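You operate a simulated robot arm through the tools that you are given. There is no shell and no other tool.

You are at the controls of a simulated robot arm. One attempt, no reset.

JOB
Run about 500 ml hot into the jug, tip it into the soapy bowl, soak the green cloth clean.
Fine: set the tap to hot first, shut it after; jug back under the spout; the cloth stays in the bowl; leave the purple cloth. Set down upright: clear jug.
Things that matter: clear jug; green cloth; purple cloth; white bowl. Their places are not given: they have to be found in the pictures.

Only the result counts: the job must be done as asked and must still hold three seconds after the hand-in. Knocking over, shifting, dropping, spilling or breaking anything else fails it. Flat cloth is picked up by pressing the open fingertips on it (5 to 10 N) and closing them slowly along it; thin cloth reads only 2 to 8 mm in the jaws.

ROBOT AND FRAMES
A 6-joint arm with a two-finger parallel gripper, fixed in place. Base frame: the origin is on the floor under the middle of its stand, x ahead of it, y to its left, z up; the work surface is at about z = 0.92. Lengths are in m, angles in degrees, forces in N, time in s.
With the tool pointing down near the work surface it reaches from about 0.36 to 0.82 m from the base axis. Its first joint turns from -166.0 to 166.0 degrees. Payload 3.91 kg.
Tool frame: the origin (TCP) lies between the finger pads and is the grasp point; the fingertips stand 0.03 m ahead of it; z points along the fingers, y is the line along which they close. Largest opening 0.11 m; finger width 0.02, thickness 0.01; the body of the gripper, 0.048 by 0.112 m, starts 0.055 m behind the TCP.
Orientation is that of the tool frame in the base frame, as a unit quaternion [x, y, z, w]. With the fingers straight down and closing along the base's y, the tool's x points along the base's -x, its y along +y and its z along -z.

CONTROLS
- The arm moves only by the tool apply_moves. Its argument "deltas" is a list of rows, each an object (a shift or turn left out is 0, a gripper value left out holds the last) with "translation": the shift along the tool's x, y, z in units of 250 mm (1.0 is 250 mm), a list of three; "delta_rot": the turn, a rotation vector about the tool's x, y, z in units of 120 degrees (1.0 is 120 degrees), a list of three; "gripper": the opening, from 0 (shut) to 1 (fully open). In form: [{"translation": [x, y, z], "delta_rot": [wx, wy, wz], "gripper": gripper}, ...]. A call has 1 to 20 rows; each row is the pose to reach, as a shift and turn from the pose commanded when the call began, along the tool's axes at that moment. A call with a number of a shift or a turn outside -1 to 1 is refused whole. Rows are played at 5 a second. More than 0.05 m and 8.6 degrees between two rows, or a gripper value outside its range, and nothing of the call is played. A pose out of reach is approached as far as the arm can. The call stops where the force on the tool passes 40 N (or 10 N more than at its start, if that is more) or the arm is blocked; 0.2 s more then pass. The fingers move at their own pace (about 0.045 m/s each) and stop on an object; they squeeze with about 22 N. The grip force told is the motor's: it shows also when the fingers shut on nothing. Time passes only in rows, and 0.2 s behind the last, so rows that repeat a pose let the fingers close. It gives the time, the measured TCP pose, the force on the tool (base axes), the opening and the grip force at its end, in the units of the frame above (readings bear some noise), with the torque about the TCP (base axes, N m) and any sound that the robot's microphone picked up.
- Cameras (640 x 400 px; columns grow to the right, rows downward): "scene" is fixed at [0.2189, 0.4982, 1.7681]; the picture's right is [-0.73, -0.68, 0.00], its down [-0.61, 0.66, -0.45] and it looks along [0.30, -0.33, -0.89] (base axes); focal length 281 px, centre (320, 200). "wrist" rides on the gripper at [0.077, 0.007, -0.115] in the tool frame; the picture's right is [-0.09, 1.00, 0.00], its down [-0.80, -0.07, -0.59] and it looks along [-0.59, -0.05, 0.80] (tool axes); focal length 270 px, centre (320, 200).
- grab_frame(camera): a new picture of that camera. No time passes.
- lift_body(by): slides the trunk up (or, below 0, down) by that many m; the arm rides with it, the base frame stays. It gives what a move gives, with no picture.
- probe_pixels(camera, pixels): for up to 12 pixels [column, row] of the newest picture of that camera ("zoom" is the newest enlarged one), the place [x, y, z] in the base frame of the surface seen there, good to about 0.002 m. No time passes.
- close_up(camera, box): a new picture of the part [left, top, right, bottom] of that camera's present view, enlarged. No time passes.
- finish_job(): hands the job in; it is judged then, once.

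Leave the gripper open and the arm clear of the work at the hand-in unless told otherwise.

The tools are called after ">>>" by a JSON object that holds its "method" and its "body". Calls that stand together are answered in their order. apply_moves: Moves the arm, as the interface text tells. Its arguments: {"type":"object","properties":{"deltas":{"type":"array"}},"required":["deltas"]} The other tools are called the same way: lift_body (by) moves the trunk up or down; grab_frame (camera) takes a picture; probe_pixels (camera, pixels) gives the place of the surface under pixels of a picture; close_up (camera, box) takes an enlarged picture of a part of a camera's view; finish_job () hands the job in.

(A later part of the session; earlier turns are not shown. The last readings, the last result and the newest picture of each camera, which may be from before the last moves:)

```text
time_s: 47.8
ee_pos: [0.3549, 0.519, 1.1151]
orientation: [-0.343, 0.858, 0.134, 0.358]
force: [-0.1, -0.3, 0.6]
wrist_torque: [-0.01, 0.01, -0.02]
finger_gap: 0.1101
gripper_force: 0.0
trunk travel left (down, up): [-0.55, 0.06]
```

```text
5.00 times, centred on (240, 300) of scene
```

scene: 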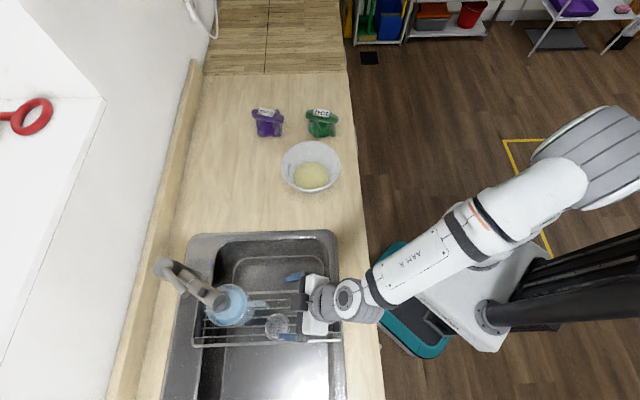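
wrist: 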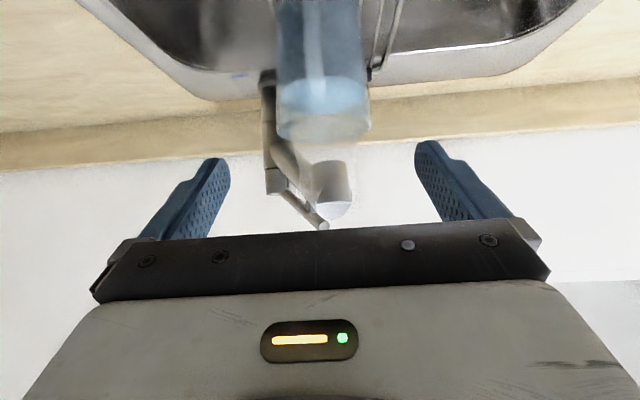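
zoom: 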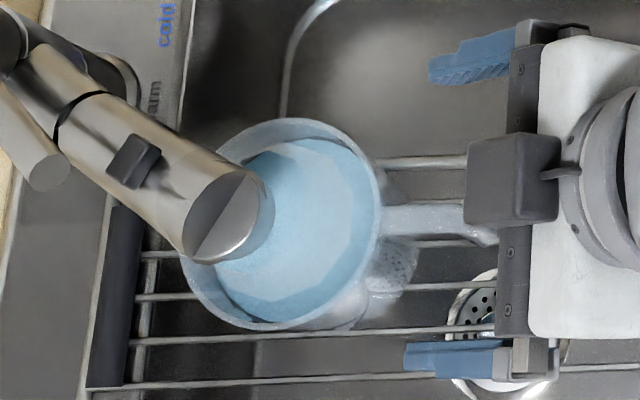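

Lateral error is about 1 mm, and by calculation the handle clears the palm by 6 mm or more. I advance 80 mm, then check that the jug hasn't moved before the last 40 mm.

>>> {"method": "apply_moves", "body": {"deltas": [{"translation": [-0.001, 0.005, 0.08], "gripper": 1}, {"translation": [-0.002, 0.005, 0.16], "gripper": 1}, {"translation": [-0.002, 0.005, 0.24], "gripper": 1}, {"translation": [-0.003, 0.005, 0.32], "gripper": 1}, {"translation": [-0.003, 0.005, 0.32], "gripper": 1}]}}

>>> {"method": "close_up", "body": {"camera": "scene", "box": [180, 260, 300, 340]}}

>>> {"method": "grab_frame", "body": {"camera": "wrist"}}

```text
time_s: 49.0
ee_pos: [0.3959, 0.5596, 1.0593]
orientation: [-0.344, 0.858, 0.136, 0.358]
force: [0.4, -0.5, -0.3]
wrist_torque: [0.01, 0.01, -0.01]
finger_gap: 0.11
gripper_force: 0.1
trunk travel left (down, up): [-0.55, 0.06]
```

```text
5.00 times, centred on (240, 300) of scene
```

zoom: 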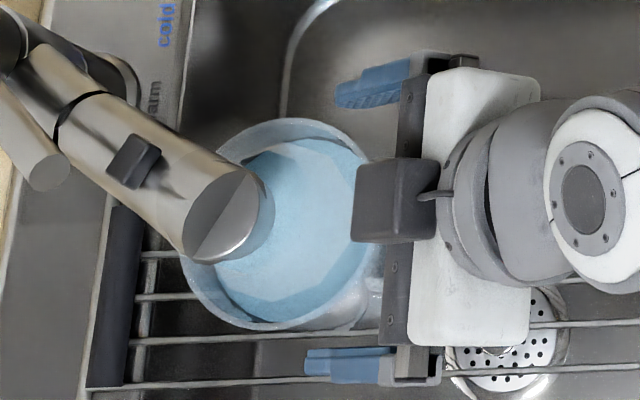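

```text
taken
```

wrist: 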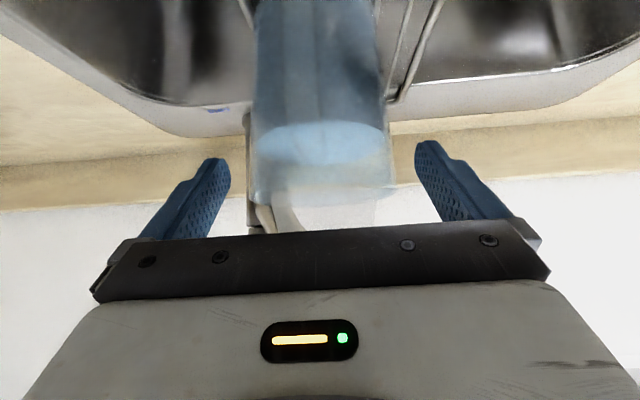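

The jug hasn't moved (left edge still 180). I make the last 40 mm in small steps.

>>> {"method": "apply_moves", "body": {"deltas": [{"translation": [0, 0, 0.04], "gripper": 1}, {"translation": [0, 0, 0.08], "gripper": 1}, {"translation": [0, 0, 0.12], "gripper": 1}, {"translation": [0, 0, 0.155], "gripper": 1}, {"translation": [0, 0, 0.155], "gripper": 1}]}}

>>> {"method": "close_up", "body": {"camera": "scene", "box": [180, 260, 300, 340]}}

>>> {"method": "grab_frame", "body": {"camera": "wrist"}}

```text
time_s: 50.2
ee_pos: [0.4163, 0.5782, 1.0315]
orientation: [-0.343, 0.858, 0.135, 0.358]
force: [0.0, -0.3, 0.8]
wrist_torque: [0.01, -0.03, 0.02]
finger_gap: 0.1101
gripper_force: 0.1
trunk travel left (down, up): [-0.55, 0.06]
```

```text
5.00 times, centred on (240, 300) of scene
```

zoom: 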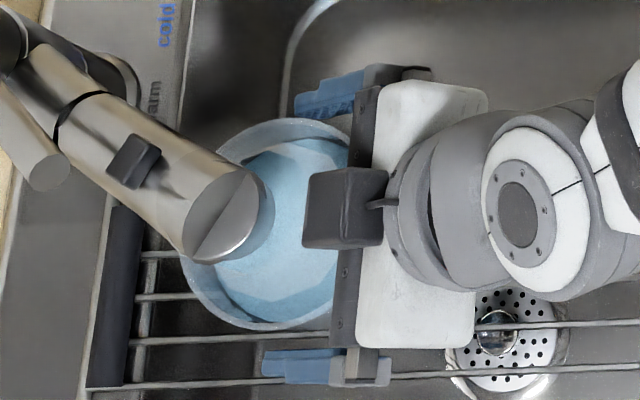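

```text
taken
```

wrist: 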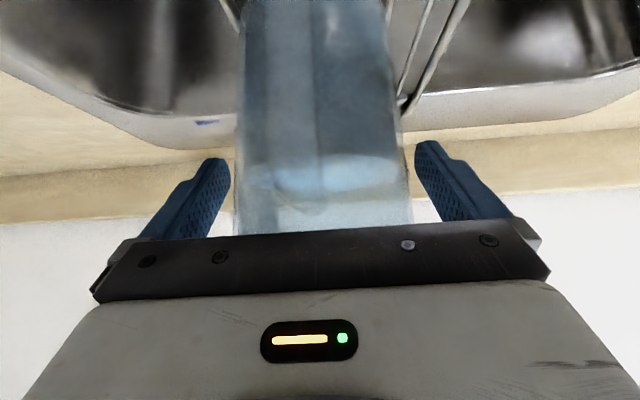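

Jug still unmoved (left edge 180, bottom 330) and there's about 1.3 cm between block and spout. I close slowly on the jug body.

>>> {"method": "apply_moves", "body": {"deltas": [{"gripper": 0.95}, {"gripper": 0.92}, {"gripper": 0.89}, {"gripper": 0.86}, {"gripper": 0.83}, {"gripper": 0.8}, {"gripper": 0.75}, {"gripper": 0.7}, {"gripper": 0.6}, {"gripper": 0.5}]}}

>>> {"method": "close_up", "body": {"camera": "scene", "box": [180, 260, 300, 340]}}

>>> {"method": "grab_frame", "body": {"camera": "wrist"}}

```text
time_s: 52.4
ee_pos: [0.4168, 0.5785, 1.0329]
orientation: [-0.343, 0.858, 0.135, 0.358]
force: [-0.1, 0.6, 0.3]
wrist_torque: [0.07, 0.05, -0.01]
finger_gap: 0.0902
gripper_force: 21.3
trunk travel left (down, up): [-0.55, 0.06]
```

```text
5.00 times, centred on (240, 300) of scene
```

zoom: 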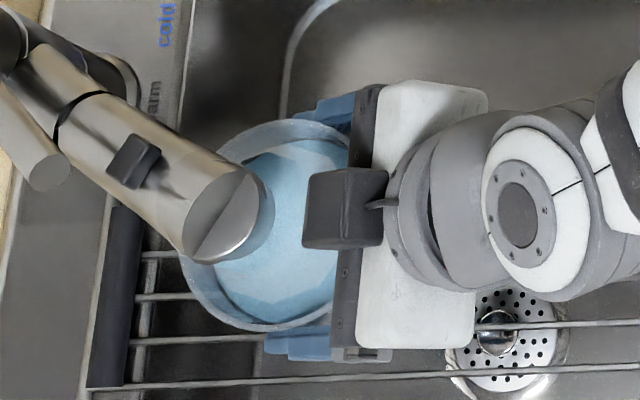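

```text
taken
```

wrist: 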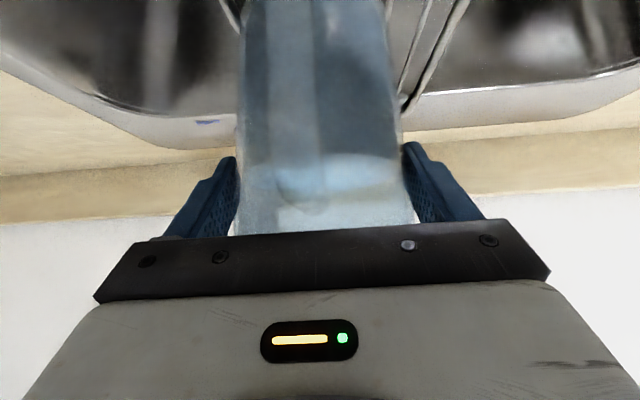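

The jug is held at gap 90.2 mm, 21 N. I lift just 6 mm to weigh it and check it hangs level.

>>> {"method": "apply_moves", "body": {"deltas": [{"translation": [-0.006, 0, -0.006], "gripper": 0.2}, {"translation": [-0.011, 0, -0.011], "gripper": 0.1}, {"translation": [-0.017, 0, -0.017], "gripper": 0}, {"translation": [-0.017, 0, -0.017], "gripper": 0}, {"translation": [-0.017, 0, -0.017], "gripper": 0}]}}

>>> {"method": "close_up", "body": {"camera": "scene", "box": [180, 260, 300, 340]}}

>>> {"method": "close_up", "body": {"camera": "wrist", "box": [200, 0, 440, 230]}}

```text
time_s: 53.6
ee_pos: [0.4156, 0.5783, 1.0382]
orientation: [-0.342, 0.858, 0.135, 0.358]
force: [0.7, -0.9, -1.9]
wrist_torque: [0.02, 0.0, 0.0]
finger_gap: 0.0898
gripper_force: 22.1
trunk travel left (down, up): [-0.55, 0.06]
```

```text
5.00 times, centred on (240, 300) of scene
```

zoom: 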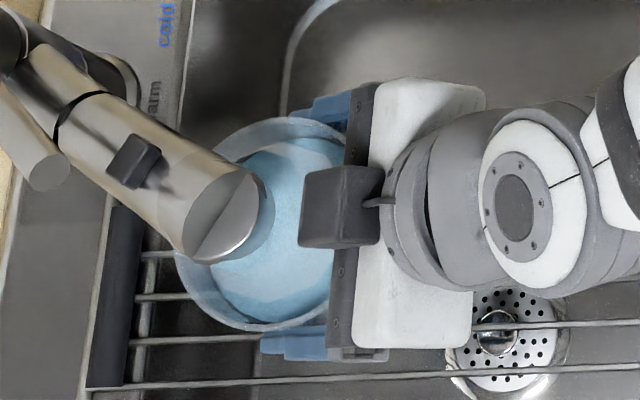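

```text
1.74 times, centred on (320, 115) of wrist
```

zoom: 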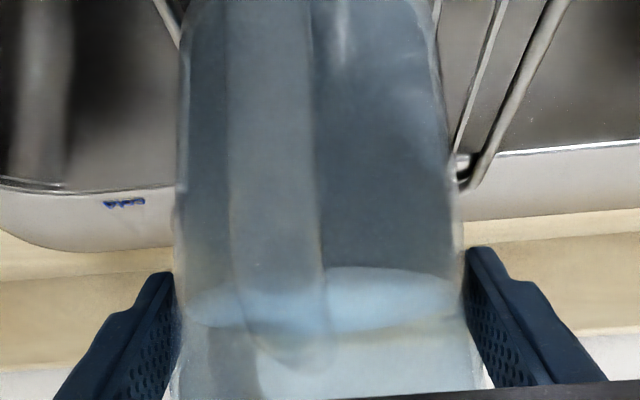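

Only about 2 N of extra load shows, less than I expected for a full jug. I probe the water surface to confirm the jug really rose.

>>> {"method": "close_up", "body": {"camera": "scene", "box": [180, 260, 300, 340]}}

>>> {"method": "probe_pixels", "body": {"camera": "zoom", "pixels": [[290, 200], [280, 270], [230, 290], [310, 260], [195, 290], [210, 310], [260, 160], [240, 130]]}}

```text
5.00 times, centred on (240, 300) of scene
```

zoom: 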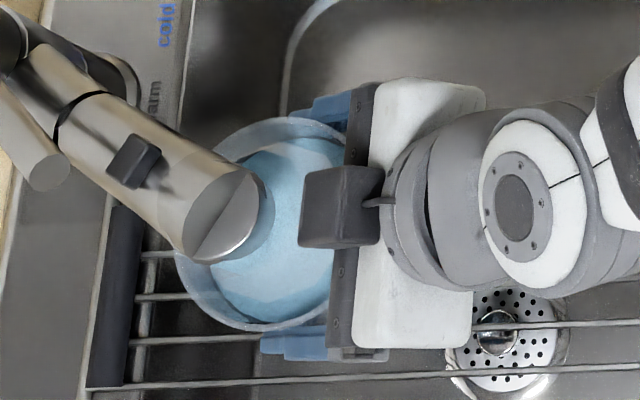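

```text
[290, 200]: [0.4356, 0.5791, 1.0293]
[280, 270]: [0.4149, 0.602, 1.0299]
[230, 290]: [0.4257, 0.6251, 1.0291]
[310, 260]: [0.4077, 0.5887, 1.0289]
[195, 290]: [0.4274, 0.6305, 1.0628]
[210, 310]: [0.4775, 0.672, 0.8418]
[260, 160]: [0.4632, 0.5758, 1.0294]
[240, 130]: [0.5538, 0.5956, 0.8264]
```

The water surface rose evenly to 1.029, so the jug is clear of the rack and level. The load just shows the jug's own weight. I draw it 90 mm toward the robot, clear of the spout, then raise it 120 mm.

>>> {"method": "apply_moves", "body": {"deltas": [{"translation": [0.043, 0, -0.042], "gripper": 0}, {"translation": [0.085, 0, -0.085], "gripper": 0}, {"translation": [0.128, 0, -0.127], "gripper": 0}, {"translation": [0.17, 0.001, -0.169], "gripper": 0}, {"translation": [0.213, 0.001, -0.212], "gripper": 0}, {"translation": [0.255, 0.001, -0.254], "gripper": 0}, {"translation": [0.187, 0, -0.322], "gripper": 0}, {"translation": [0.119, -0.002, -0.39], "gripper": 0}, {"translation": [0.051, -0.004, -0.458], "gripper": 0}, {"translation": [-0.017, -0.005, -0.526], "gripper": 0}, {"translation": [-0.084, -0.007, -0.594], "gripper": 0}, {"translation": [-0.084, -0.007, -0.594], "gripper": 0}]}}

>>> {"method": "grab_frame", "body": {"camera": "scene"}}

>>> {"method": "grab_frame", "body": {"camera": "wrist"}}

```text
time_s: 56.2
ee_pos: [0.3511, 0.5148, 1.1581]
orientation: [-0.343, 0.858, 0.136, 0.358]
force: [0.1, 0.0, -0.5]
wrist_torque: [0.03, 0.0, -0.01]
finger_gap: 0.0899
gripper_force: 22.5
trunk travel left (down, up): [-0.55, 0.06]
```

```text
taken
```

scene: 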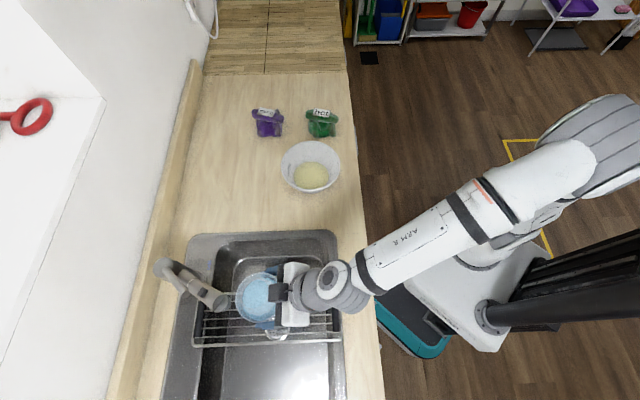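

```text
taken
```

wrist: 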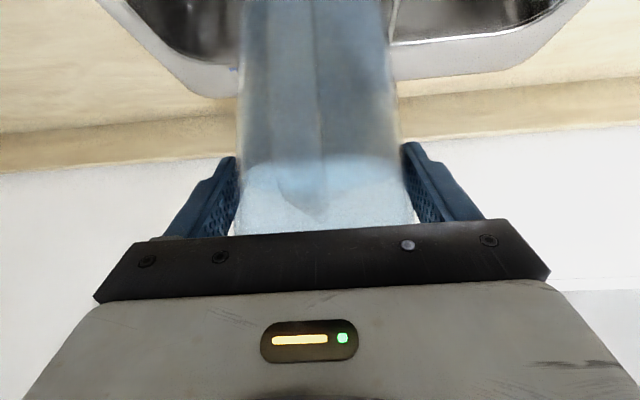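

The jug is clear of the spout and held at 89.9 mm, with water still in it. Before carrying it over I pin down the bowl's rim and contents.

>>> {"method": "close_up", "body": {"camera": "scene", "box": [265, 130, 355, 200]}}

>>> {"method": "probe_pixels", "body": {"camera": "zoom", "pixels": [[330, 285], [300, 250], [380, 280], [120, 200], [155, 130], [225, 85], [325, 72], [430, 100], [505, 160], [520, 220], [330, 345], [470, 310]]}}

```text
5.71 times, centred on (310, 165) of scene
```

zoom: 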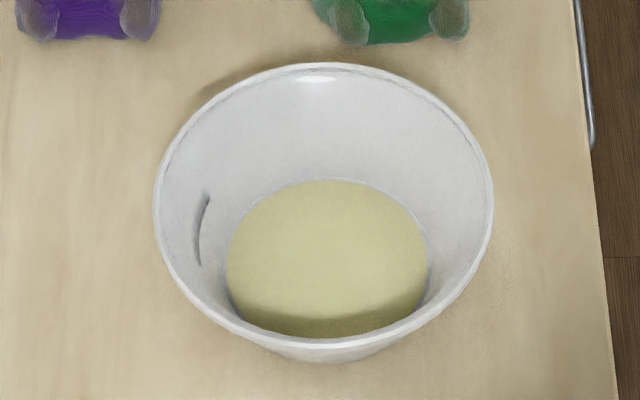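

```text
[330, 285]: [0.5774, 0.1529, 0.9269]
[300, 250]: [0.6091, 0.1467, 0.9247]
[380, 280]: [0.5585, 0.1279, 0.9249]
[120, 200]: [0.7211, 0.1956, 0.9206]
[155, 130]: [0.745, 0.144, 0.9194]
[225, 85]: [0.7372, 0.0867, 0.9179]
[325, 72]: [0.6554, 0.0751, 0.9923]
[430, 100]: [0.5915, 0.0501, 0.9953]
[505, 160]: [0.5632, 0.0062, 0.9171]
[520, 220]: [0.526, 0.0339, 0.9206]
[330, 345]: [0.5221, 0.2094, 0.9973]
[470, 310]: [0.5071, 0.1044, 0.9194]
```

The bowl centre is (0.588,0.141), rim radius 94 mm at z 0.995, with a shallow soap layer at z 0.925 and a level mark on its left inner wall at (203,230). I carry the jug there level at z 1.16, turning the hand with the base. First half, gently.

>>> {"method": "apply_moves", "body": {"deltas": [{"translation": [0.009, -0.041, -0.008], "delta_rot": [0.004, 0, 0.004], "gripper": 0}, {"translation": [0.028, -0.124, -0.025], "delta_rot": [0.013, 0, 0.013], "gripper": 0}, {"translation": [0.052, -0.231, -0.046], "delta_rot": [0.024, 0.001, 0.024], "gripper": 0}, {"translation": [0.077, -0.346, -0.07], "delta_rot": [0.036, 0.001, 0.036], "gripper": 0}, {"translation": [0.103, -0.461, -0.093], "delta_rot": [0.048, 0.001, 0.048], "gripper": 0}, {"translation": [0.129, -0.577, -0.116], "delta_rot": [0.06, 0.001, 0.06], "gripper": 0}, {"translation": [0.155, -0.692, -0.139], "delta_rot": [0.071, 0.002, 0.071], "gripper": 0}, {"translation": [0.175, -0.783, -0.158], "delta_rot": [0.081, 0.002, 0.081], "gripper": 0}, {"translation": [0.184, -0.824, -0.166], "delta_rot": [0.085, 0.002, 0.085], "gripper": 0}]}}

>>> {"method": "grab_frame", "body": {"camera": "scene"}}

```text
time_s: 58.2
ee_pos: [0.4474, 0.3231, 1.156]
orientation: [-0.233, 0.894, 0.09, 0.372]
force: [-0.8, 0.1, -0.7]
wrist_torque: [-0.02, -0.02, 0.01]
finger_gap: 0.0896
gripper_force: 21.9
trunk travel left (down, up): [-0.55, 0.06]
```

```text
taken
```

scene: 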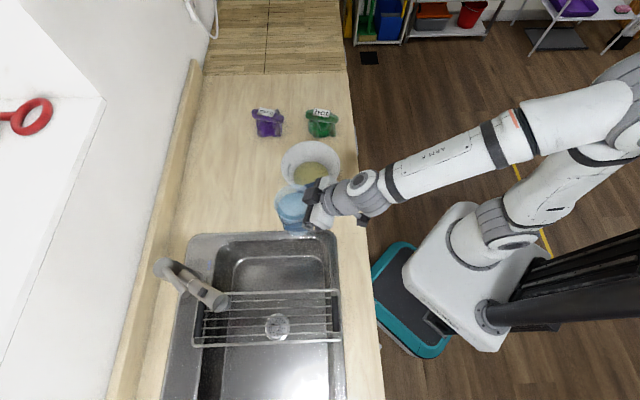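

Halfway there, the jug level and steady. Second half brings it over the robot-side edge of the bowl.

>>> {"method": "apply_moves", "body": {"deltas": [{"translation": [0.001, -0.043, -0.001], "delta_rot": [0.004, 0, 0.004], "gripper": 0}, {"translation": [0.003, -0.129, -0.004], "delta_rot": [0.013, 0, 0.013], "gripper": 0}, {"translation": [0.006, -0.241, -0.008], "delta_rot": [0.024, 0.001, 0.024], "gripper": 0}, {"translation": [0.008, -0.362, -0.012], "delta_rot": [0.037, 0.001, 0.037], "gripper": 0}, {"translation": [0.011, -0.482, -0.016], "delta_rot": [0.049, 0.001, 0.049], "gripper": 0}, {"translation": [0.014, -0.603, -0.02], "delta_rot": [0.061, 0.001, 0.061], "gripper": 0}, {"translation": [0.017, -0.723, -0.024], "delta_rot": [0.073, 0.002, 0.073], "gripper": 0}, {"translation": [0.019, -0.818, -0.027], "delta_rot": [0.083, 0.002, 0.083], "gripper": 0}, {"translation": [0.02, -0.861, -0.028], "delta_rot": [0.087, 0.002, 0.087], "gripper": 0}, {"translation": [0.02, -0.861, -0.028], "delta_rot": [0.087, 0.002, 0.087], "gripper": 0}]}}

>>> {"method": "grab_frame", "body": {"camera": "scene"}}

>>> {"method": "grab_frame", "body": {"camera": "wrist"}}

```text
time_s: 60.4
ee_pos: [0.544, 0.1303, 1.1625]
orientation: [-0.116, 0.917, 0.041, 0.38]
force: [-0.1, -0.1, -2.0]
wrist_torque: [0.0, -0.02, -0.03]
finger_gap: 0.0899
gripper_force: 21.7
trunk travel left (down, up): [-0.55, 0.06]
```

```text
taken
```

scene: 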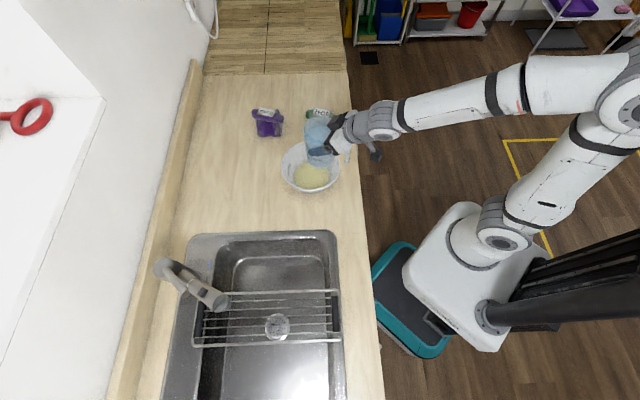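

```text
taken
```

wrist: 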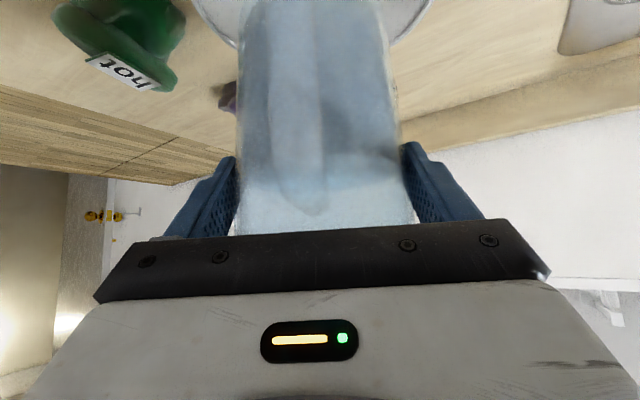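

The jug hangs over the robot side of the bowl, lined up with its centre (bowl rim at the top of the wrist view). I lower 27 mm and tilt slowly about the grip axis to about 48°, then look at where the water falls.

>>> {"method": "apply_moves", "body": {"deltas": [{"translation": [0.026, 0, 0.026], "delta_rot": [0, 0.033, 0], "gripper": 0}, {"translation": [0.052, 0, 0.052], "delta_rot": [0, 0.067, 0], "gripper": 0}, {"translation": [0.078, 0, 0.078], "delta_rot": [0, 0.1, 0], "gripper": 0}, {"translation": [0.078, 0, 0.078], "delta_rot": [0, 0.133, 0], "gripper": 0}, {"translation": [0.078, 0, 0.078], "delta_rot": [0, 0.167, 0], "gripper": 0}, {"translation": [0.078, 0, 0.078], "delta_rot": [0, 0.2, 0], "gripper": 0}, {"translation": [0.078, 0, 0.078], "delta_rot": [0, 0.233, 0], "gripper": 0}, {"translation": [0.078, 0, 0.078], "delta_rot": [0, 0.267, 0], "gripper": 0}, {"translation": [0.078, 0, 0.078], "delta_rot": [0, 0.3, 0], "gripper": 0}, {"translation": [0.078, 0, 0.078], "delta_rot": [0, 0.333, 0], "gripper": 0}, {"translation": [0.078, 0, 0.078], "delta_rot": [0, 0.367, 0], "gripper": 0}, {"translation": [0.078, 0, 0.078], "delta_rot": [0, 0.4, 0], "gripper": 0}]}}

>>> {"method": "close_up", "body": {"camera": "scene", "box": [250, 90, 390, 210]}}

>>> {"method": "grab_frame", "body": {"camera": "wrist"}}

```text
time_s: 63.0
ee_pos: [0.5432, 0.1309, 1.1338]
orientation: [-0.122, 0.992, -0.01, -0.027]
force: [-0.7, -0.1, -1.9]
wrist_torque: [0.05, -0.02, -0.01]
finger_gap: 0.0898
gripper_force: 21.7
trunk travel left (down, up): [-0.55, 0.06]
```

```text
3.33 times, centred on (320, 150) of scene
```

zoom: 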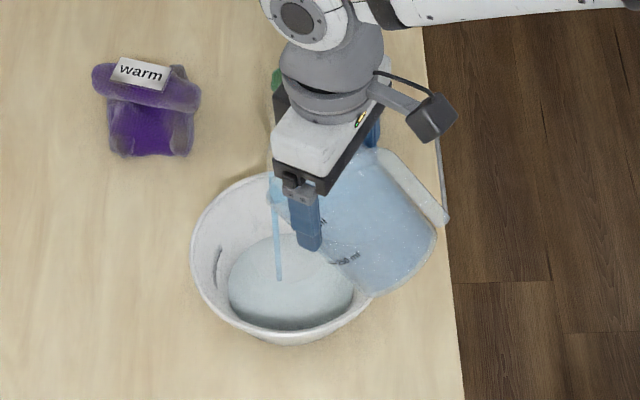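

```text
taken
```

wrist: 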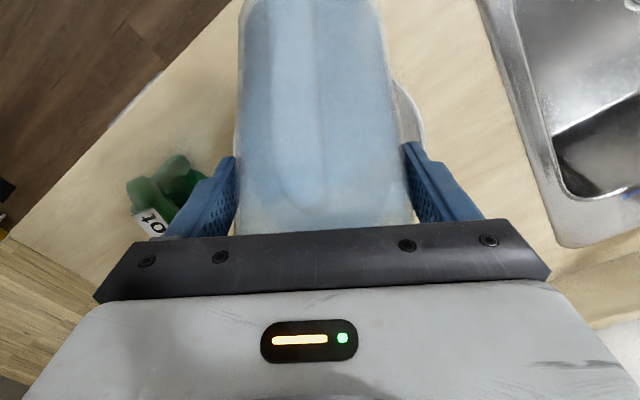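

A thin stream falls from the lip to about (280,280) in the enlargement, well inside the bowl. I keep tilting slowly to about 80° at the same spot.

>>> {"method": "apply_moves", "body": {"deltas": [{"delta_rot": [0, 0.025, 0], "gripper": 0}, {"delta_rot": [0, 0.05, 0], "gripper": 0}, {"delta_rot": [0, 0.075, 0], "gripper": 0}, {"delta_rot": [0, 0.1, 0], "gripper": 0}, {"delta_rot": [0, 0.125, 0], "gripper": 0}, {"delta_rot": [0, 0.15, 0], "gripper": 0}, {"delta_rot": [0, 0.175, 0], "gripper": 0}, {"delta_rot": [0, 0.2, 0], "gripper": 0}, {"delta_rot": [0, 0.233, 0], "gripper": 0}, {"delta_rot": [0, 0.267, 0], "gripper": 0}]}}

>>> {"method": "close_up", "body": {"camera": "scene", "box": [250, 90, 390, 210]}}

>>> {"method": "grab_frame", "body": {"camera": "wrist"}}

```text
time_s: 65.2
ee_pos: [0.5444, 0.1297, 1.1337]
orientation: [-0.114, 0.947, -0.043, -0.299]
force: [0.6, -0.1, -1.1]
wrist_torque: [-0.01, -0.04, -0.01]
finger_gap: 0.0899
gripper_force: 21.6
trunk travel left (down, up): [-0.55, 0.06]
```

```text
3.33 times, centred on (320, 150) of scene
```

zoom: 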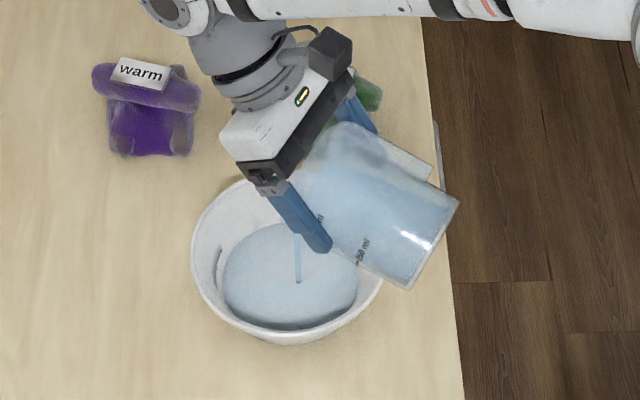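

```text
taken
```

wrist: 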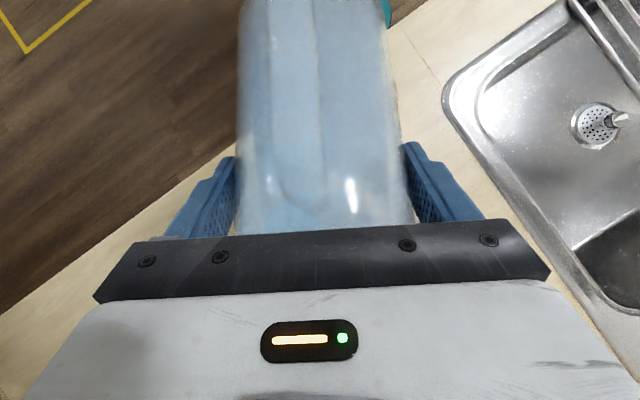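

The stream lands near the bowl centre, and the bowl level is climbing toward its mark. I tilt on to about 104° and hold to drain the jug.

>>> {"method": "apply_moves", "body": {"deltas": [{"delta_rot": [0, 0.033, 0], "gripper": 0}, {"delta_rot": [0, 0.067, 0], "gripper": 0}, {"delta_rot": [0, 0.1, 0], "gripper": 0}, {"delta_rot": [0, 0.133, 0], "gripper": 0}, {"delta_rot": [0, 0.167, 0], "gripper": 0}, {"delta_rot": [0, 0.2, 0], "gripper": 0}, {"delta_rot": [0, 0.2, 0], "gripper": 0}, {"delta_rot": [0, 0.2, 0], "gripper": 0}, {"delta_rot": [0, 0.2, 0], "gripper": 0}, {"delta_rot": [0, 0.2, 0], "gripper": 0}]}}

>>> {"method": "close_up", "body": {"camera": "scene", "box": [250, 90, 390, 210]}}

>>> {"method": "grab_frame", "body": {"camera": "wrist"}}

```text
time_s: 67.4
ee_pos: [0.5059, 0.1207, 1.1014]
orientation: [-0.102, 0.864, -0.065, -0.488]
force: [0.2, -0.6, -0.8]
wrist_torque: [-0.01, -0.03, -0.02]
finger_gap: 0.0898
gripper_force: 22.0
out of reach, approached as far as the arm can: row 4, 5, 6, 7, 8, 9, 10
trunk travel left (down, up): [-0.55, 0.06]
```

```text
3.33 times, centred on (320, 150) of scene
```

zoom: 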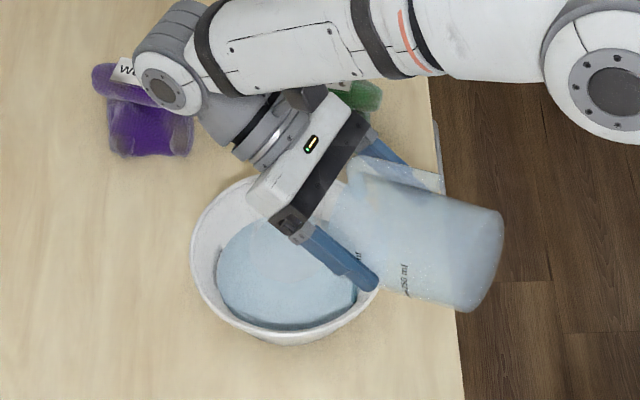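

```text
taken
```

wrist: 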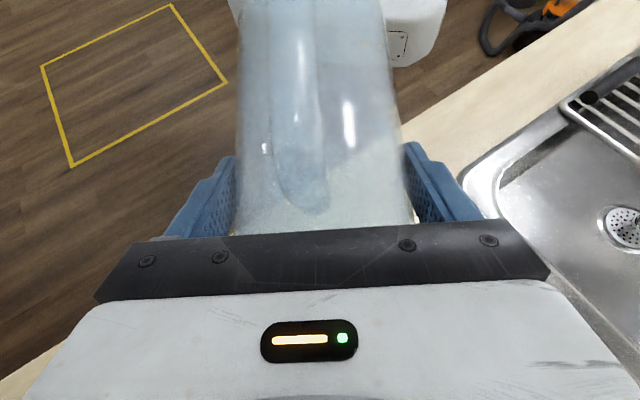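

The arm hit its reach limit and drew the jug back 4 cm. The lip is still about 2 cm inside the rim by my sums. I zoom to check the jug is empty and nothing fell on the counter.

>>> {"method": "close_up", "body": {"camera": "scene", "box": [320, 130, 380, 190]}}

>>> {"method": "close_up", "body": {"camera": "scene", "box": [280, 130, 370, 200]}}

>>> {"method": "probe_pixels", "body": {"camera": "zoom", "pixels": [[180, 220], [230, 270], [280, 290], [100, 200], [200, 310], [320, 250], [130, 170], [240, 330]]}}

>>> {"method": "close_up", "body": {"camera": "wrist", "box": [220, 0, 420, 230]}}

```text
6.67 times, centred on (350, 160) of scene
```

zoom: 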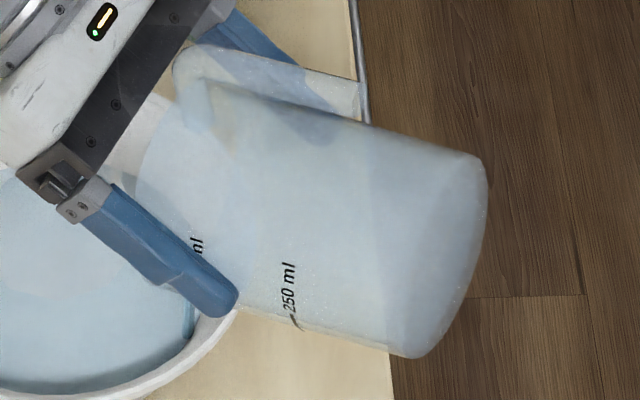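

```text
5.71 times, centred on (325, 165) of scene
```

zoom: 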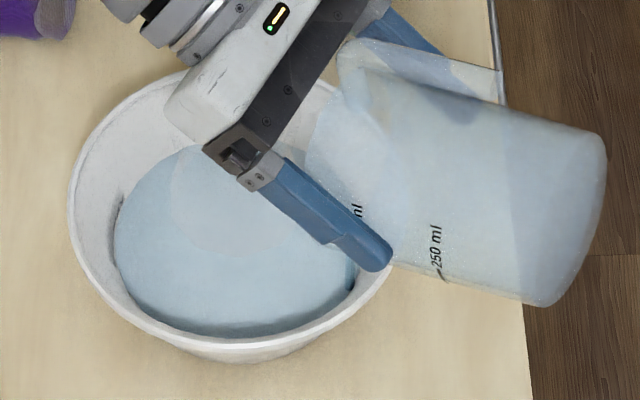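

```text
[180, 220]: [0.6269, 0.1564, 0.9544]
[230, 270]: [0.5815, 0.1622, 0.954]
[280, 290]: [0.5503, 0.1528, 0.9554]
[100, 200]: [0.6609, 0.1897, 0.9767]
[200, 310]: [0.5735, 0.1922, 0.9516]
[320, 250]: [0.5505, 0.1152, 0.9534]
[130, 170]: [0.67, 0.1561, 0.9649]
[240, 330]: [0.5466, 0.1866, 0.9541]
```

```text
1.74 times, centred on (320, 115) of wrist
```

zoom: 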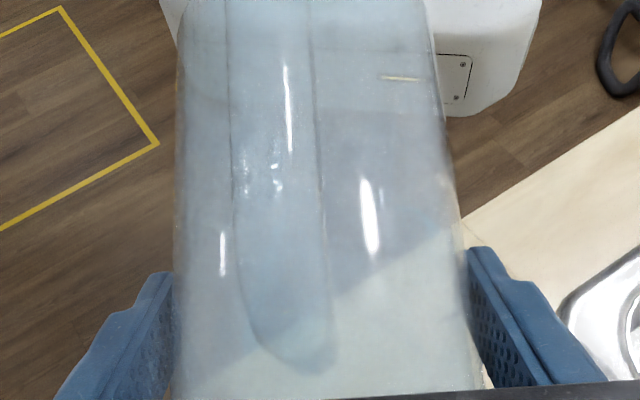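

The bowl level has risen from 0.925 to 0.954, no stream is visible, and the counter looks dry. I hold one more second to catch the last drops and compare the level.

>>> {"method": "apply_moves", "body": {"deltas": [{"gripper": 0}, {"gripper": 0}, {"gripper": 0}, {"gripper": 0}, {"gripper": 0}]}}

>>> {"method": "close_up", "body": {"camera": "scene", "box": [280, 130, 370, 200]}}

>>> {"method": "probe_pixels", "body": {"camera": "zoom", "pixels": [[180, 220], [230, 270], [280, 290], [200, 270], [210, 300], [320, 260], [250, 240], [150, 240], [122, 195], [118, 225], [440, 275], [360, 210]]}}

```text
time_s: 68.6
ee_pos: [0.5066, 0.1196, 1.1015]
orientation: [-0.102, 0.864, -0.065, -0.488]
force: [-0.4, 0.7, -1.3]
wrist_torque: [0.04, -0.04, 0.01]
finger_gap: 0.0897
gripper_force: 21.6
trunk travel left (down, up): [-0.55, 0.06]
```

```text
5.71 times, centred on (325, 165) of scene
```

zoom: 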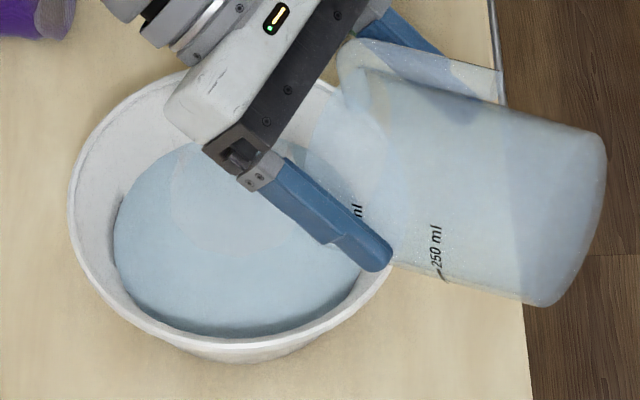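

```text
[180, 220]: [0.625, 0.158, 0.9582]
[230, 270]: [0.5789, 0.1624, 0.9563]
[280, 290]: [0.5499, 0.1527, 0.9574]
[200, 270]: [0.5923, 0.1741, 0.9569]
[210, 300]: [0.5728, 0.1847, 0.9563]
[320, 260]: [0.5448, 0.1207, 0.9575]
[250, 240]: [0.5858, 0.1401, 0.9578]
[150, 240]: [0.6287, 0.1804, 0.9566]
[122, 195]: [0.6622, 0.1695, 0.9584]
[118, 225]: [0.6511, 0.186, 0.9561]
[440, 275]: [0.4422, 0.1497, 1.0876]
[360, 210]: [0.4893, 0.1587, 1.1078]
```

The level is still creeping up (0.957), so the jug is still draining. I hold another two seconds.

>>> {"method": "apply_moves", "body": {"deltas": [{"gripper": 0}, {"gripper": 0}, {"gripper": 0}, {"gripper": 0}, {"gripper": 0}, {"gripper": 0}, {"gripper": 0}, {"gripper": 0}, {"gripper": 0}, {"gripper": 0}]}}

>>> {"method": "close_up", "body": {"camera": "scene", "box": [280, 130, 370, 200]}}

>>> {"method": "probe_pixels", "body": {"camera": "zoom", "pixels": [[180, 220], [230, 270], [280, 290], [200, 270], [210, 300], [320, 260], [250, 240], [150, 240], [122, 195], [118, 225], [440, 275], [360, 210]]}}

```text
time_s: 70.8
ee_pos: [0.5065, 0.1204, 1.101]
orientation: [-0.102, 0.865, -0.065, -0.488]
force: [-0.7, 1.2, -1.1]
wrist_torque: [0.03, -0.03, -0.02]
finger_gap: 0.0896
gripper_force: 22.0
trunk travel left (down, up): [-0.55, 0.06]
```

```text
5.71 times, centred on (325, 165) of scene
```

zoom: 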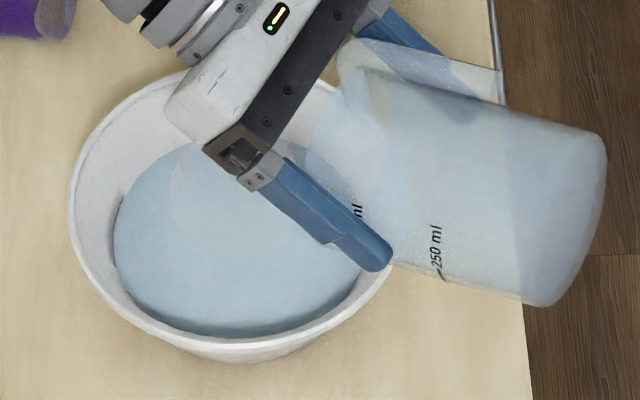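

```text
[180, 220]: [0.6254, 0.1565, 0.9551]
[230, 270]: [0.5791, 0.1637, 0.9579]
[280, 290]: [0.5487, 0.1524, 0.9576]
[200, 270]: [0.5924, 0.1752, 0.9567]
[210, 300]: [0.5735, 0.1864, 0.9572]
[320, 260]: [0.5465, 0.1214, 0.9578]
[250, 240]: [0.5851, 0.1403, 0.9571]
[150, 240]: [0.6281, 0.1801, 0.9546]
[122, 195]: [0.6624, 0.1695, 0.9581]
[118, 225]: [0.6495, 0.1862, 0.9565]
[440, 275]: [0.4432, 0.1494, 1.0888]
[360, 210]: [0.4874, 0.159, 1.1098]
```

Stable at 0.957, so the jug is drained: about 470–490 ml went in. I tilt it back upright, rising and moving over the bowl as it comes up.

>>> {"method": "apply_moves", "body": {"deltas": [{"translation": [0.015, 0, -0.039], "delta_rot": [0, -0.058, 0], "gripper": 0}, {"translation": [0.029, 0, -0.078], "delta_rot": [0, -0.116, 0], "gripper": 0}, {"translation": [0.044, 0, -0.117], "delta_rot": [0, -0.173, 0], "gripper": 0}, {"translation": [0.059, 0, -0.156], "delta_rot": [0, -0.231, 0], "gripper": 0}, {"translation": [0.073, 0, -0.195], "delta_rot": [0, -0.289, 0], "gripper": 0}, {"translation": [0.088, 0, -0.234], "delta_rot": [0, -0.346, 0], "gripper": 0}, {"translation": [0.088, 0, -0.234], "delta_rot": [0, -0.404, 0], "gripper": 0}, {"translation": [0.088, 0, -0.234], "delta_rot": [0, -0.462, 0], "gripper": 0}, {"translation": [0.088, 0, -0.234], "delta_rot": [0, -0.52, 0], "gripper": 0}, {"translation": [0.088, 0, -0.234], "delta_rot": [0, -0.577, 0], "gripper": 0}, {"translation": [0.088, 0, -0.234], "delta_rot": [0, -0.635, 0], "gripper": 0}, {"translation": [0.088, 0, -0.234], "delta_rot": [0, -0.693, 0], "gripper": 0}, {"translation": [0.088, 0, -0.234], "delta_rot": [0, -0.751, 0], "gripper": 0}, {"translation": [0.088, 0, -0.234], "delta_rot": [0, -0.808, 0], "gripper": 0}, {"translation": [0.088, 0, -0.234], "delta_rot": [0, -0.866, 0], "gripper": 0}, {"translation": [0.088, 0, -0.234], "delta_rot": [0, -0.866, 0], "gripper": 0}]}}

>>> {"method": "grab_frame", "body": {"camera": "scene"}}

>>> {"method": "grab_frame", "body": {"camera": "wrist"}}

```text
time_s: 74.2
ee_pos: [0.5433, 0.128, 1.1505]
orientation: [-0.115, 0.922, 0.035, 0.367]
force: [0.2, 0.0, -1.1]
wrist_torque: [-0.02, 0.02, -0.01]
finger_gap: 0.0894
gripper_force: 21.7
trunk travel left (down, up): [-0.55, 0.06]
```

```text
taken
```

scene: 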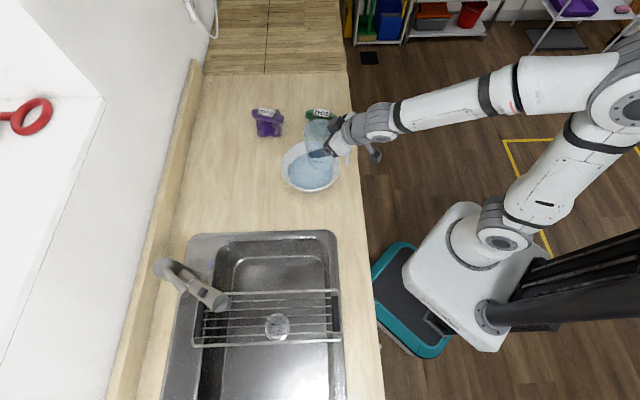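

```text
taken
```

wrist: 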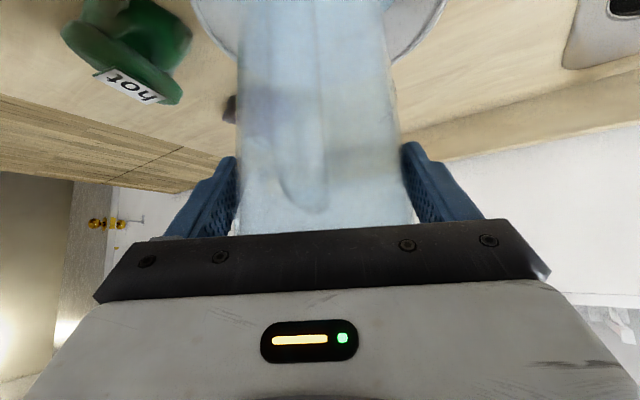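

The jug is upright again, within about 1.6°. I zoom into it for leftover water, and check the bowl level against its mark.

>>> {"method": "close_up", "body": {"camera": "scene", "box": [270, 100, 360, 200]}}

>>> {"method": "probe_pixels", "body": {"camera": "zoom", "pixels": [[320, 130], [330, 160], [310, 110], [350, 120], [290, 130], [300, 290], [270, 260], [350, 290], [240, 300], [330, 320], [225, 280], [380, 270]]}}

```text
4.00 times, centred on (315, 150) of scene
```

zoom: 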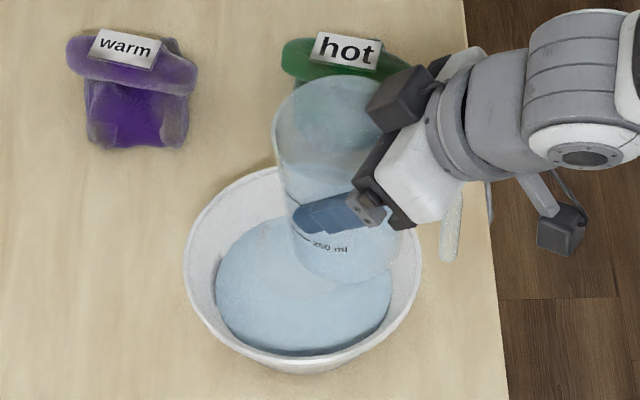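

```text
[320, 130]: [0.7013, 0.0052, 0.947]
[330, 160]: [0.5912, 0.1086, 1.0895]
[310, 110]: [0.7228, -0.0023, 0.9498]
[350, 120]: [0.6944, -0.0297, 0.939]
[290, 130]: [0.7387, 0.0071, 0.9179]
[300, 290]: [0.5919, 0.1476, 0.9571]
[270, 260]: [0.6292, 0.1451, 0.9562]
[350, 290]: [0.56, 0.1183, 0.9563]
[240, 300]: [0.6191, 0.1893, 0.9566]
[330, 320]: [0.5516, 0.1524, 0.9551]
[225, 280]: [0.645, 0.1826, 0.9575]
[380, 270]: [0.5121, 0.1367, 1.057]
```

The jug looks empty (the green cloth shows clearly through it) and the bowl reads 0.957. I carry it back the way it came, trimming the small pitch error. First half.

>>> {"method": "apply_moves", "body": {"deltas": [{"translation": [0.011, 0.085, -0.016], "delta_rot": [-0.009, -0.002, -0.009], "gripper": 0}, {"translation": [0.027, 0.212, -0.04], "delta_rot": [-0.021, -0.004, -0.023], "gripper": 0}, {"translation": [0.045, 0.356, -0.066], "delta_rot": [-0.036, -0.007, -0.038], "gripper": 0}, {"translation": [0.064, 0.5, -0.093], "delta_rot": [-0.051, -0.009, -0.054], "gripper": 0}, {"translation": [0.082, 0.644, -0.12], "delta_rot": [-0.065, -0.012, -0.069], "gripper": 0}, {"translation": [0.097, 0.763, -0.142], "delta_rot": [-0.077, -0.014, -0.082], "gripper": 0}, {"translation": [0.108, 0.848, -0.158], "delta_rot": [-0.086, -0.016, -0.091], "gripper": 0}]}}

>>> {"method": "grab_frame", "body": {"camera": "scene"}}

```text
time_s: 75.8
ee_pos: [0.4459, 0.3247, 1.1562]
orientation: [-0.236, 0.888, 0.088, 0.384]
force: [-0.2, -0.6, -0.4]
wrist_torque: [0.01, -0.03, 0.01]
finger_gap: 0.0897
gripper_force: 22.1
trunk travel left (down, up): [-0.55, 0.06]
```

```text
taken
```

scene: 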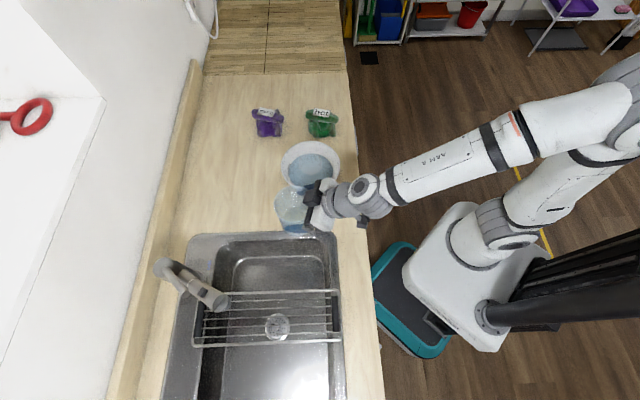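

There's a small bluish crescent at the jug's bottom near (297,228). I zoom to see whether that is leftover water.

>>> {"method": "close_up", "body": {"camera": "scene", "box": [265, 175, 335, 245]}}

>>> {"method": "probe_pixels", "body": {"camera": "zoom", "pixels": [[300, 340], [270, 310], [320, 320], [250, 330], [340, 340], [250, 220], [300, 250], [280, 290], [230, 300], [310, 355], [290, 325], [210, 260]]}}

```text
5.71 times, centred on (300, 210) of scene
```

zoom: 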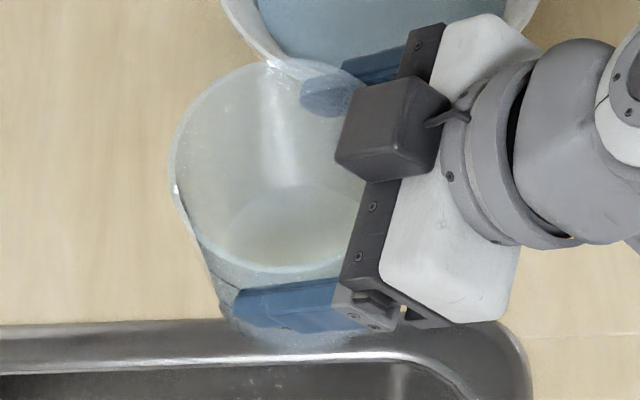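

```text
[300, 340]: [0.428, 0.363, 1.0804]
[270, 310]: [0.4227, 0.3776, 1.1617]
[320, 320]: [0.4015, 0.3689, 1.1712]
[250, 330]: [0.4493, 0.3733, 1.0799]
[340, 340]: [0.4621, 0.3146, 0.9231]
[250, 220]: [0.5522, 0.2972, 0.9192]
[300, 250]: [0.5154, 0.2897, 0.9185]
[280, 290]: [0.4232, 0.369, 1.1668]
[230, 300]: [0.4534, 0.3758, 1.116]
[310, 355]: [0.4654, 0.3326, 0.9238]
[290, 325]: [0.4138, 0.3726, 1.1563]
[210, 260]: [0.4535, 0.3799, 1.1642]
```

The jug is empty; I see the counter straight through it, and the blue was just the finger. I continue to the spot in front of the spout, easing the pitch back by 1.5° to exactly upright.

>>> {"method": "apply_moves", "body": {"deltas": [{"translation": [-0.005, 0.085, 0.001], "delta_rot": [-0.009, 0.001, -0.008], "gripper": 0}, {"translation": [-0.012, 0.212, 0.002], "delta_rot": [-0.022, 0.002, -0.021], "gripper": 0}, {"translation": [-0.02, 0.356, 0.003], "delta_rot": [-0.037, 0.004, -0.035], "gripper": 0}, {"translation": [-0.028, 0.5, 0.005], "delta_rot": [-0.052, 0.006, -0.049], "gripper": 0}, {"translation": [-0.036, 0.644, 0.006], "delta_rot": [-0.066, 0.007, -0.063], "gripper": 0}, {"translation": [-0.043, 0.763, 0.007], "delta_rot": [-0.079, 0.009, -0.075], "gripper": 0}, {"translation": [-0.048, 0.848, 0.008], "delta_rot": [-0.088, 0.01, -0.083], "gripper": 0}, {"translation": [-0.048, 0.848, 0.008], "delta_rot": [-0.088, 0.01, -0.083], "gripper": 0}]}}

>>> {"method": "grab_frame", "body": {"camera": "scene"}}

>>> {"method": "grab_frame", "body": {"camera": "wrist"}}

```text
time_s: 77.6
ee_pos: [0.3505, 0.5167, 1.1588]
orientation: [-0.347, 0.857, 0.133, 0.357]
force: [0.1, -0.1, -0.6]
wrist_torque: [-0.04, -0.01, 0.0]
finger_gap: 0.0897
gripper_force: 21.7
trunk travel left (down, up): [-0.55, 0.06]
```

```text
taken
```

scene: 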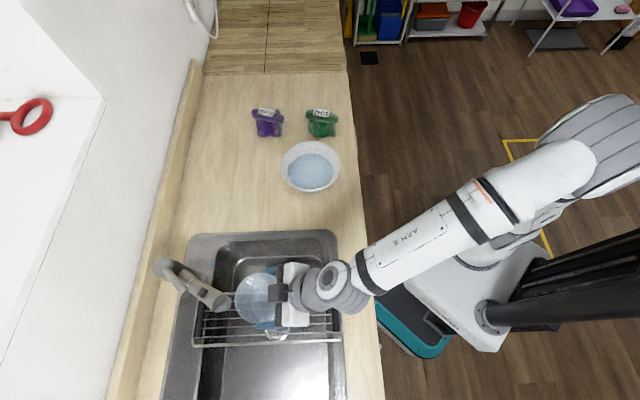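

```text
taken
```

wrist: 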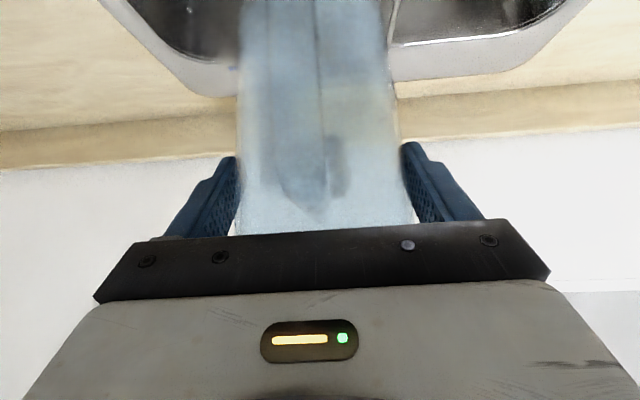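

The pose matches the one at pick-up. I check the jug's rim height in the grip, to see whether it slipped, before lowering.

>>> {"method": "close_up", "body": {"camera": "scene", "box": [215, 260, 305, 340]}}

>>> {"method": "probe_pixels", "body": {"camera": "zoom", "pixels": [[133, 190], [135, 215], [150, 250], [170, 275], [150, 130], [190, 95], [230, 82], [205, 305], [180, 285], [140, 165], [135, 170], [260, 80]]}}

```text
5.00 times, centred on (260, 300) of scene
```

zoom: 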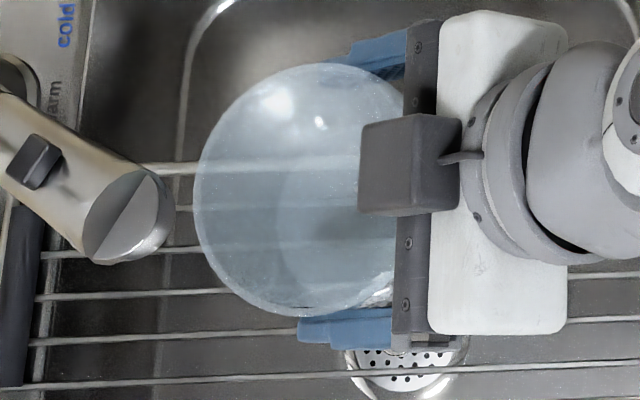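

```text
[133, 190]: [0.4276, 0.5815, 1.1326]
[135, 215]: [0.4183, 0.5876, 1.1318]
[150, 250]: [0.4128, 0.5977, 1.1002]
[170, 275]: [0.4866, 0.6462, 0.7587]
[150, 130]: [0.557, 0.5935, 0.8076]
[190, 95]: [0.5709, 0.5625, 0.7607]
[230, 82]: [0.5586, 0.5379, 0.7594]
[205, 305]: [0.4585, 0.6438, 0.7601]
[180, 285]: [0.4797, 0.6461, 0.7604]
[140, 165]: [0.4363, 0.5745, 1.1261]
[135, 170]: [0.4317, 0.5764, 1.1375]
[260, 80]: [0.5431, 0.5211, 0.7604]
```

>>> {"method": "probe_pixels", "body": {"camera": "zoom", "pixels": [[197, 190], [199, 170], [201, 220], [216, 125], [255, 83], [300, 66], [230, 283], [270, 307], [310, 314], [208, 245], [198, 200], [330, 312]]}}

```text
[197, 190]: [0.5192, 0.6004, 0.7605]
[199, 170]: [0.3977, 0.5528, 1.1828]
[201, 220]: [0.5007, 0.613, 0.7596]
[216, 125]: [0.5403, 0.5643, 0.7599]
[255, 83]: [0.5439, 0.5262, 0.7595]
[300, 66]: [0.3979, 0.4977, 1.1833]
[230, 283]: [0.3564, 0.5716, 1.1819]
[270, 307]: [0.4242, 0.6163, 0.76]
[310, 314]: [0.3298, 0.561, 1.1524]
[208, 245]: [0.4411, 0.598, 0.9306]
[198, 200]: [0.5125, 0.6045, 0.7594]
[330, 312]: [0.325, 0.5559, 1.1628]
```

The rim is level at 1.183 all round, with only 1–2 mm difference in the grip. I lower to about 9 mm above the rack, then slide in under the spout along the same line, rim at about 1.067 against the spout underside at 1.091.

>>> {"method": "apply_moves", "body": {"deltas": [{"translation": [0.066, 0.002, 0.066], "gripper": 0}, {"translation": [0.131, 0.004, 0.132], "gripper": 0}, {"translation": [0.197, 0.005, 0.198], "gripper": 0}, {"translation": [0.262, 0.007, 0.264], "gripper": 0}, {"translation": [0.328, 0.009, 0.33], "gripper": 0}, {"translation": [0.285, 0.008, 0.372], "gripper": 0}, {"translation": [0.243, 0.008, 0.415], "gripper": 0}, {"translation": [0.2, 0.007, 0.457], "gripper": 0}, {"translation": [0.157, 0.007, 0.499], "gripper": 0}, {"translation": [0.115, 0.006, 0.542], "gripper": 0}, {"translation": [0.072, 0.006, 0.584], "gripper": 0}, {"translation": [0.072, 0.006, 0.584], "gripper": 0}]}}

>>> {"method": "close_up", "body": {"camera": "scene", "box": [180, 260, 300, 340]}}

```text
time_s: 80.2
ee_pos: [0.4163, 0.5764, 1.0428]
orientation: [-0.347, 0.856, 0.134, 0.358]
force: [0.2, -0.2, -0.6]
wrist_torque: [0.01, 0.0, -0.02]
finger_gap: 0.0898
gripper_force: 22.7
trunk travel left (down, up): [-0.55, 0.06]
```

```text
5.00 times, centred on (240, 300) of scene
```

zoom: 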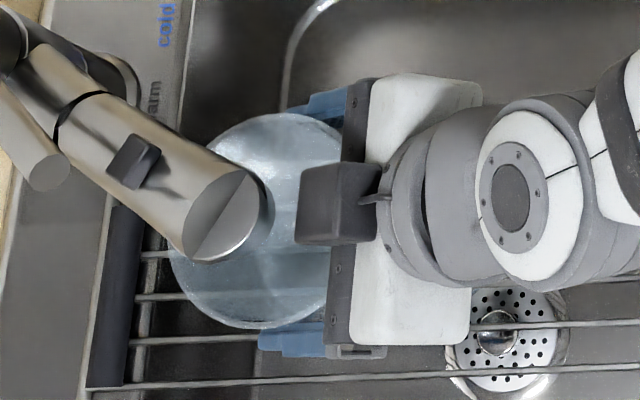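

The jug is back under the spout. I lower the last 9 mm slowly onto the rods, watching the force.

>>> {"method": "apply_moves", "body": {"deltas": [{"translation": [0.006, 0, 0.006], "gripper": 0}, {"translation": [0.012, 0, 0.012], "gripper": 0}, {"translation": [0.018, 0, 0.018], "gripper": 0}, {"translation": [0.023, 0, 0.023], "gripper": 0}, {"translation": [0.026, 0.001, 0.026], "gripper": 0}, {"translation": [0.026, 0.001, 0.026], "gripper": 0}]}}

>>> {"method": "close_up", "body": {"camera": "scene", "box": [180, 260, 300, 340]}}

>>> {"method": "probe_pixels", "body": {"camera": "zoom", "pixels": [[177, 240], [178, 255], [185, 285], [205, 308], [240, 325], [270, 330], [230, 130], [260, 117], [290, 115], [182, 275], [195, 298], [215, 315]]}}

```text
time_s: 81.6
ee_pos: [0.4166, 0.5787, 1.0318]
orientation: [-0.346, 0.857, 0.133, 0.358]
force: [0.4, -0.6, 0.5]
wrist_torque: [0.04, 0.08, 0.05]
finger_gap: 0.0897
gripper_force: 21.3
trunk travel left (down, up): [-0.55, 0.06]
```

```text
5.00 times, centred on (240, 300) of scene
```

zoom: 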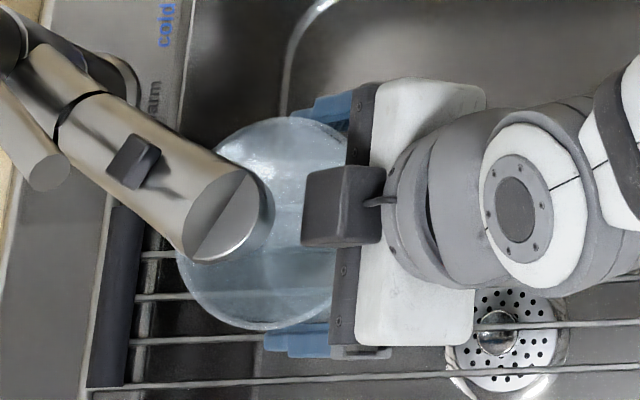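

```text
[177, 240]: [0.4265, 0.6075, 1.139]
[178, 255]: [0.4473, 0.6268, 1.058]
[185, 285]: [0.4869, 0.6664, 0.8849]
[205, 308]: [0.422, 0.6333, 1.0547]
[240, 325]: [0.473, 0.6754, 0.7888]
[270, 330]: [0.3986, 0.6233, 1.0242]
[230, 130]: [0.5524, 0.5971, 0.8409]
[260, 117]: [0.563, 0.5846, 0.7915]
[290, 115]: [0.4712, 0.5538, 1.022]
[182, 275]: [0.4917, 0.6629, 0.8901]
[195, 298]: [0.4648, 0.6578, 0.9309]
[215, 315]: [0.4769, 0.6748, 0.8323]
```

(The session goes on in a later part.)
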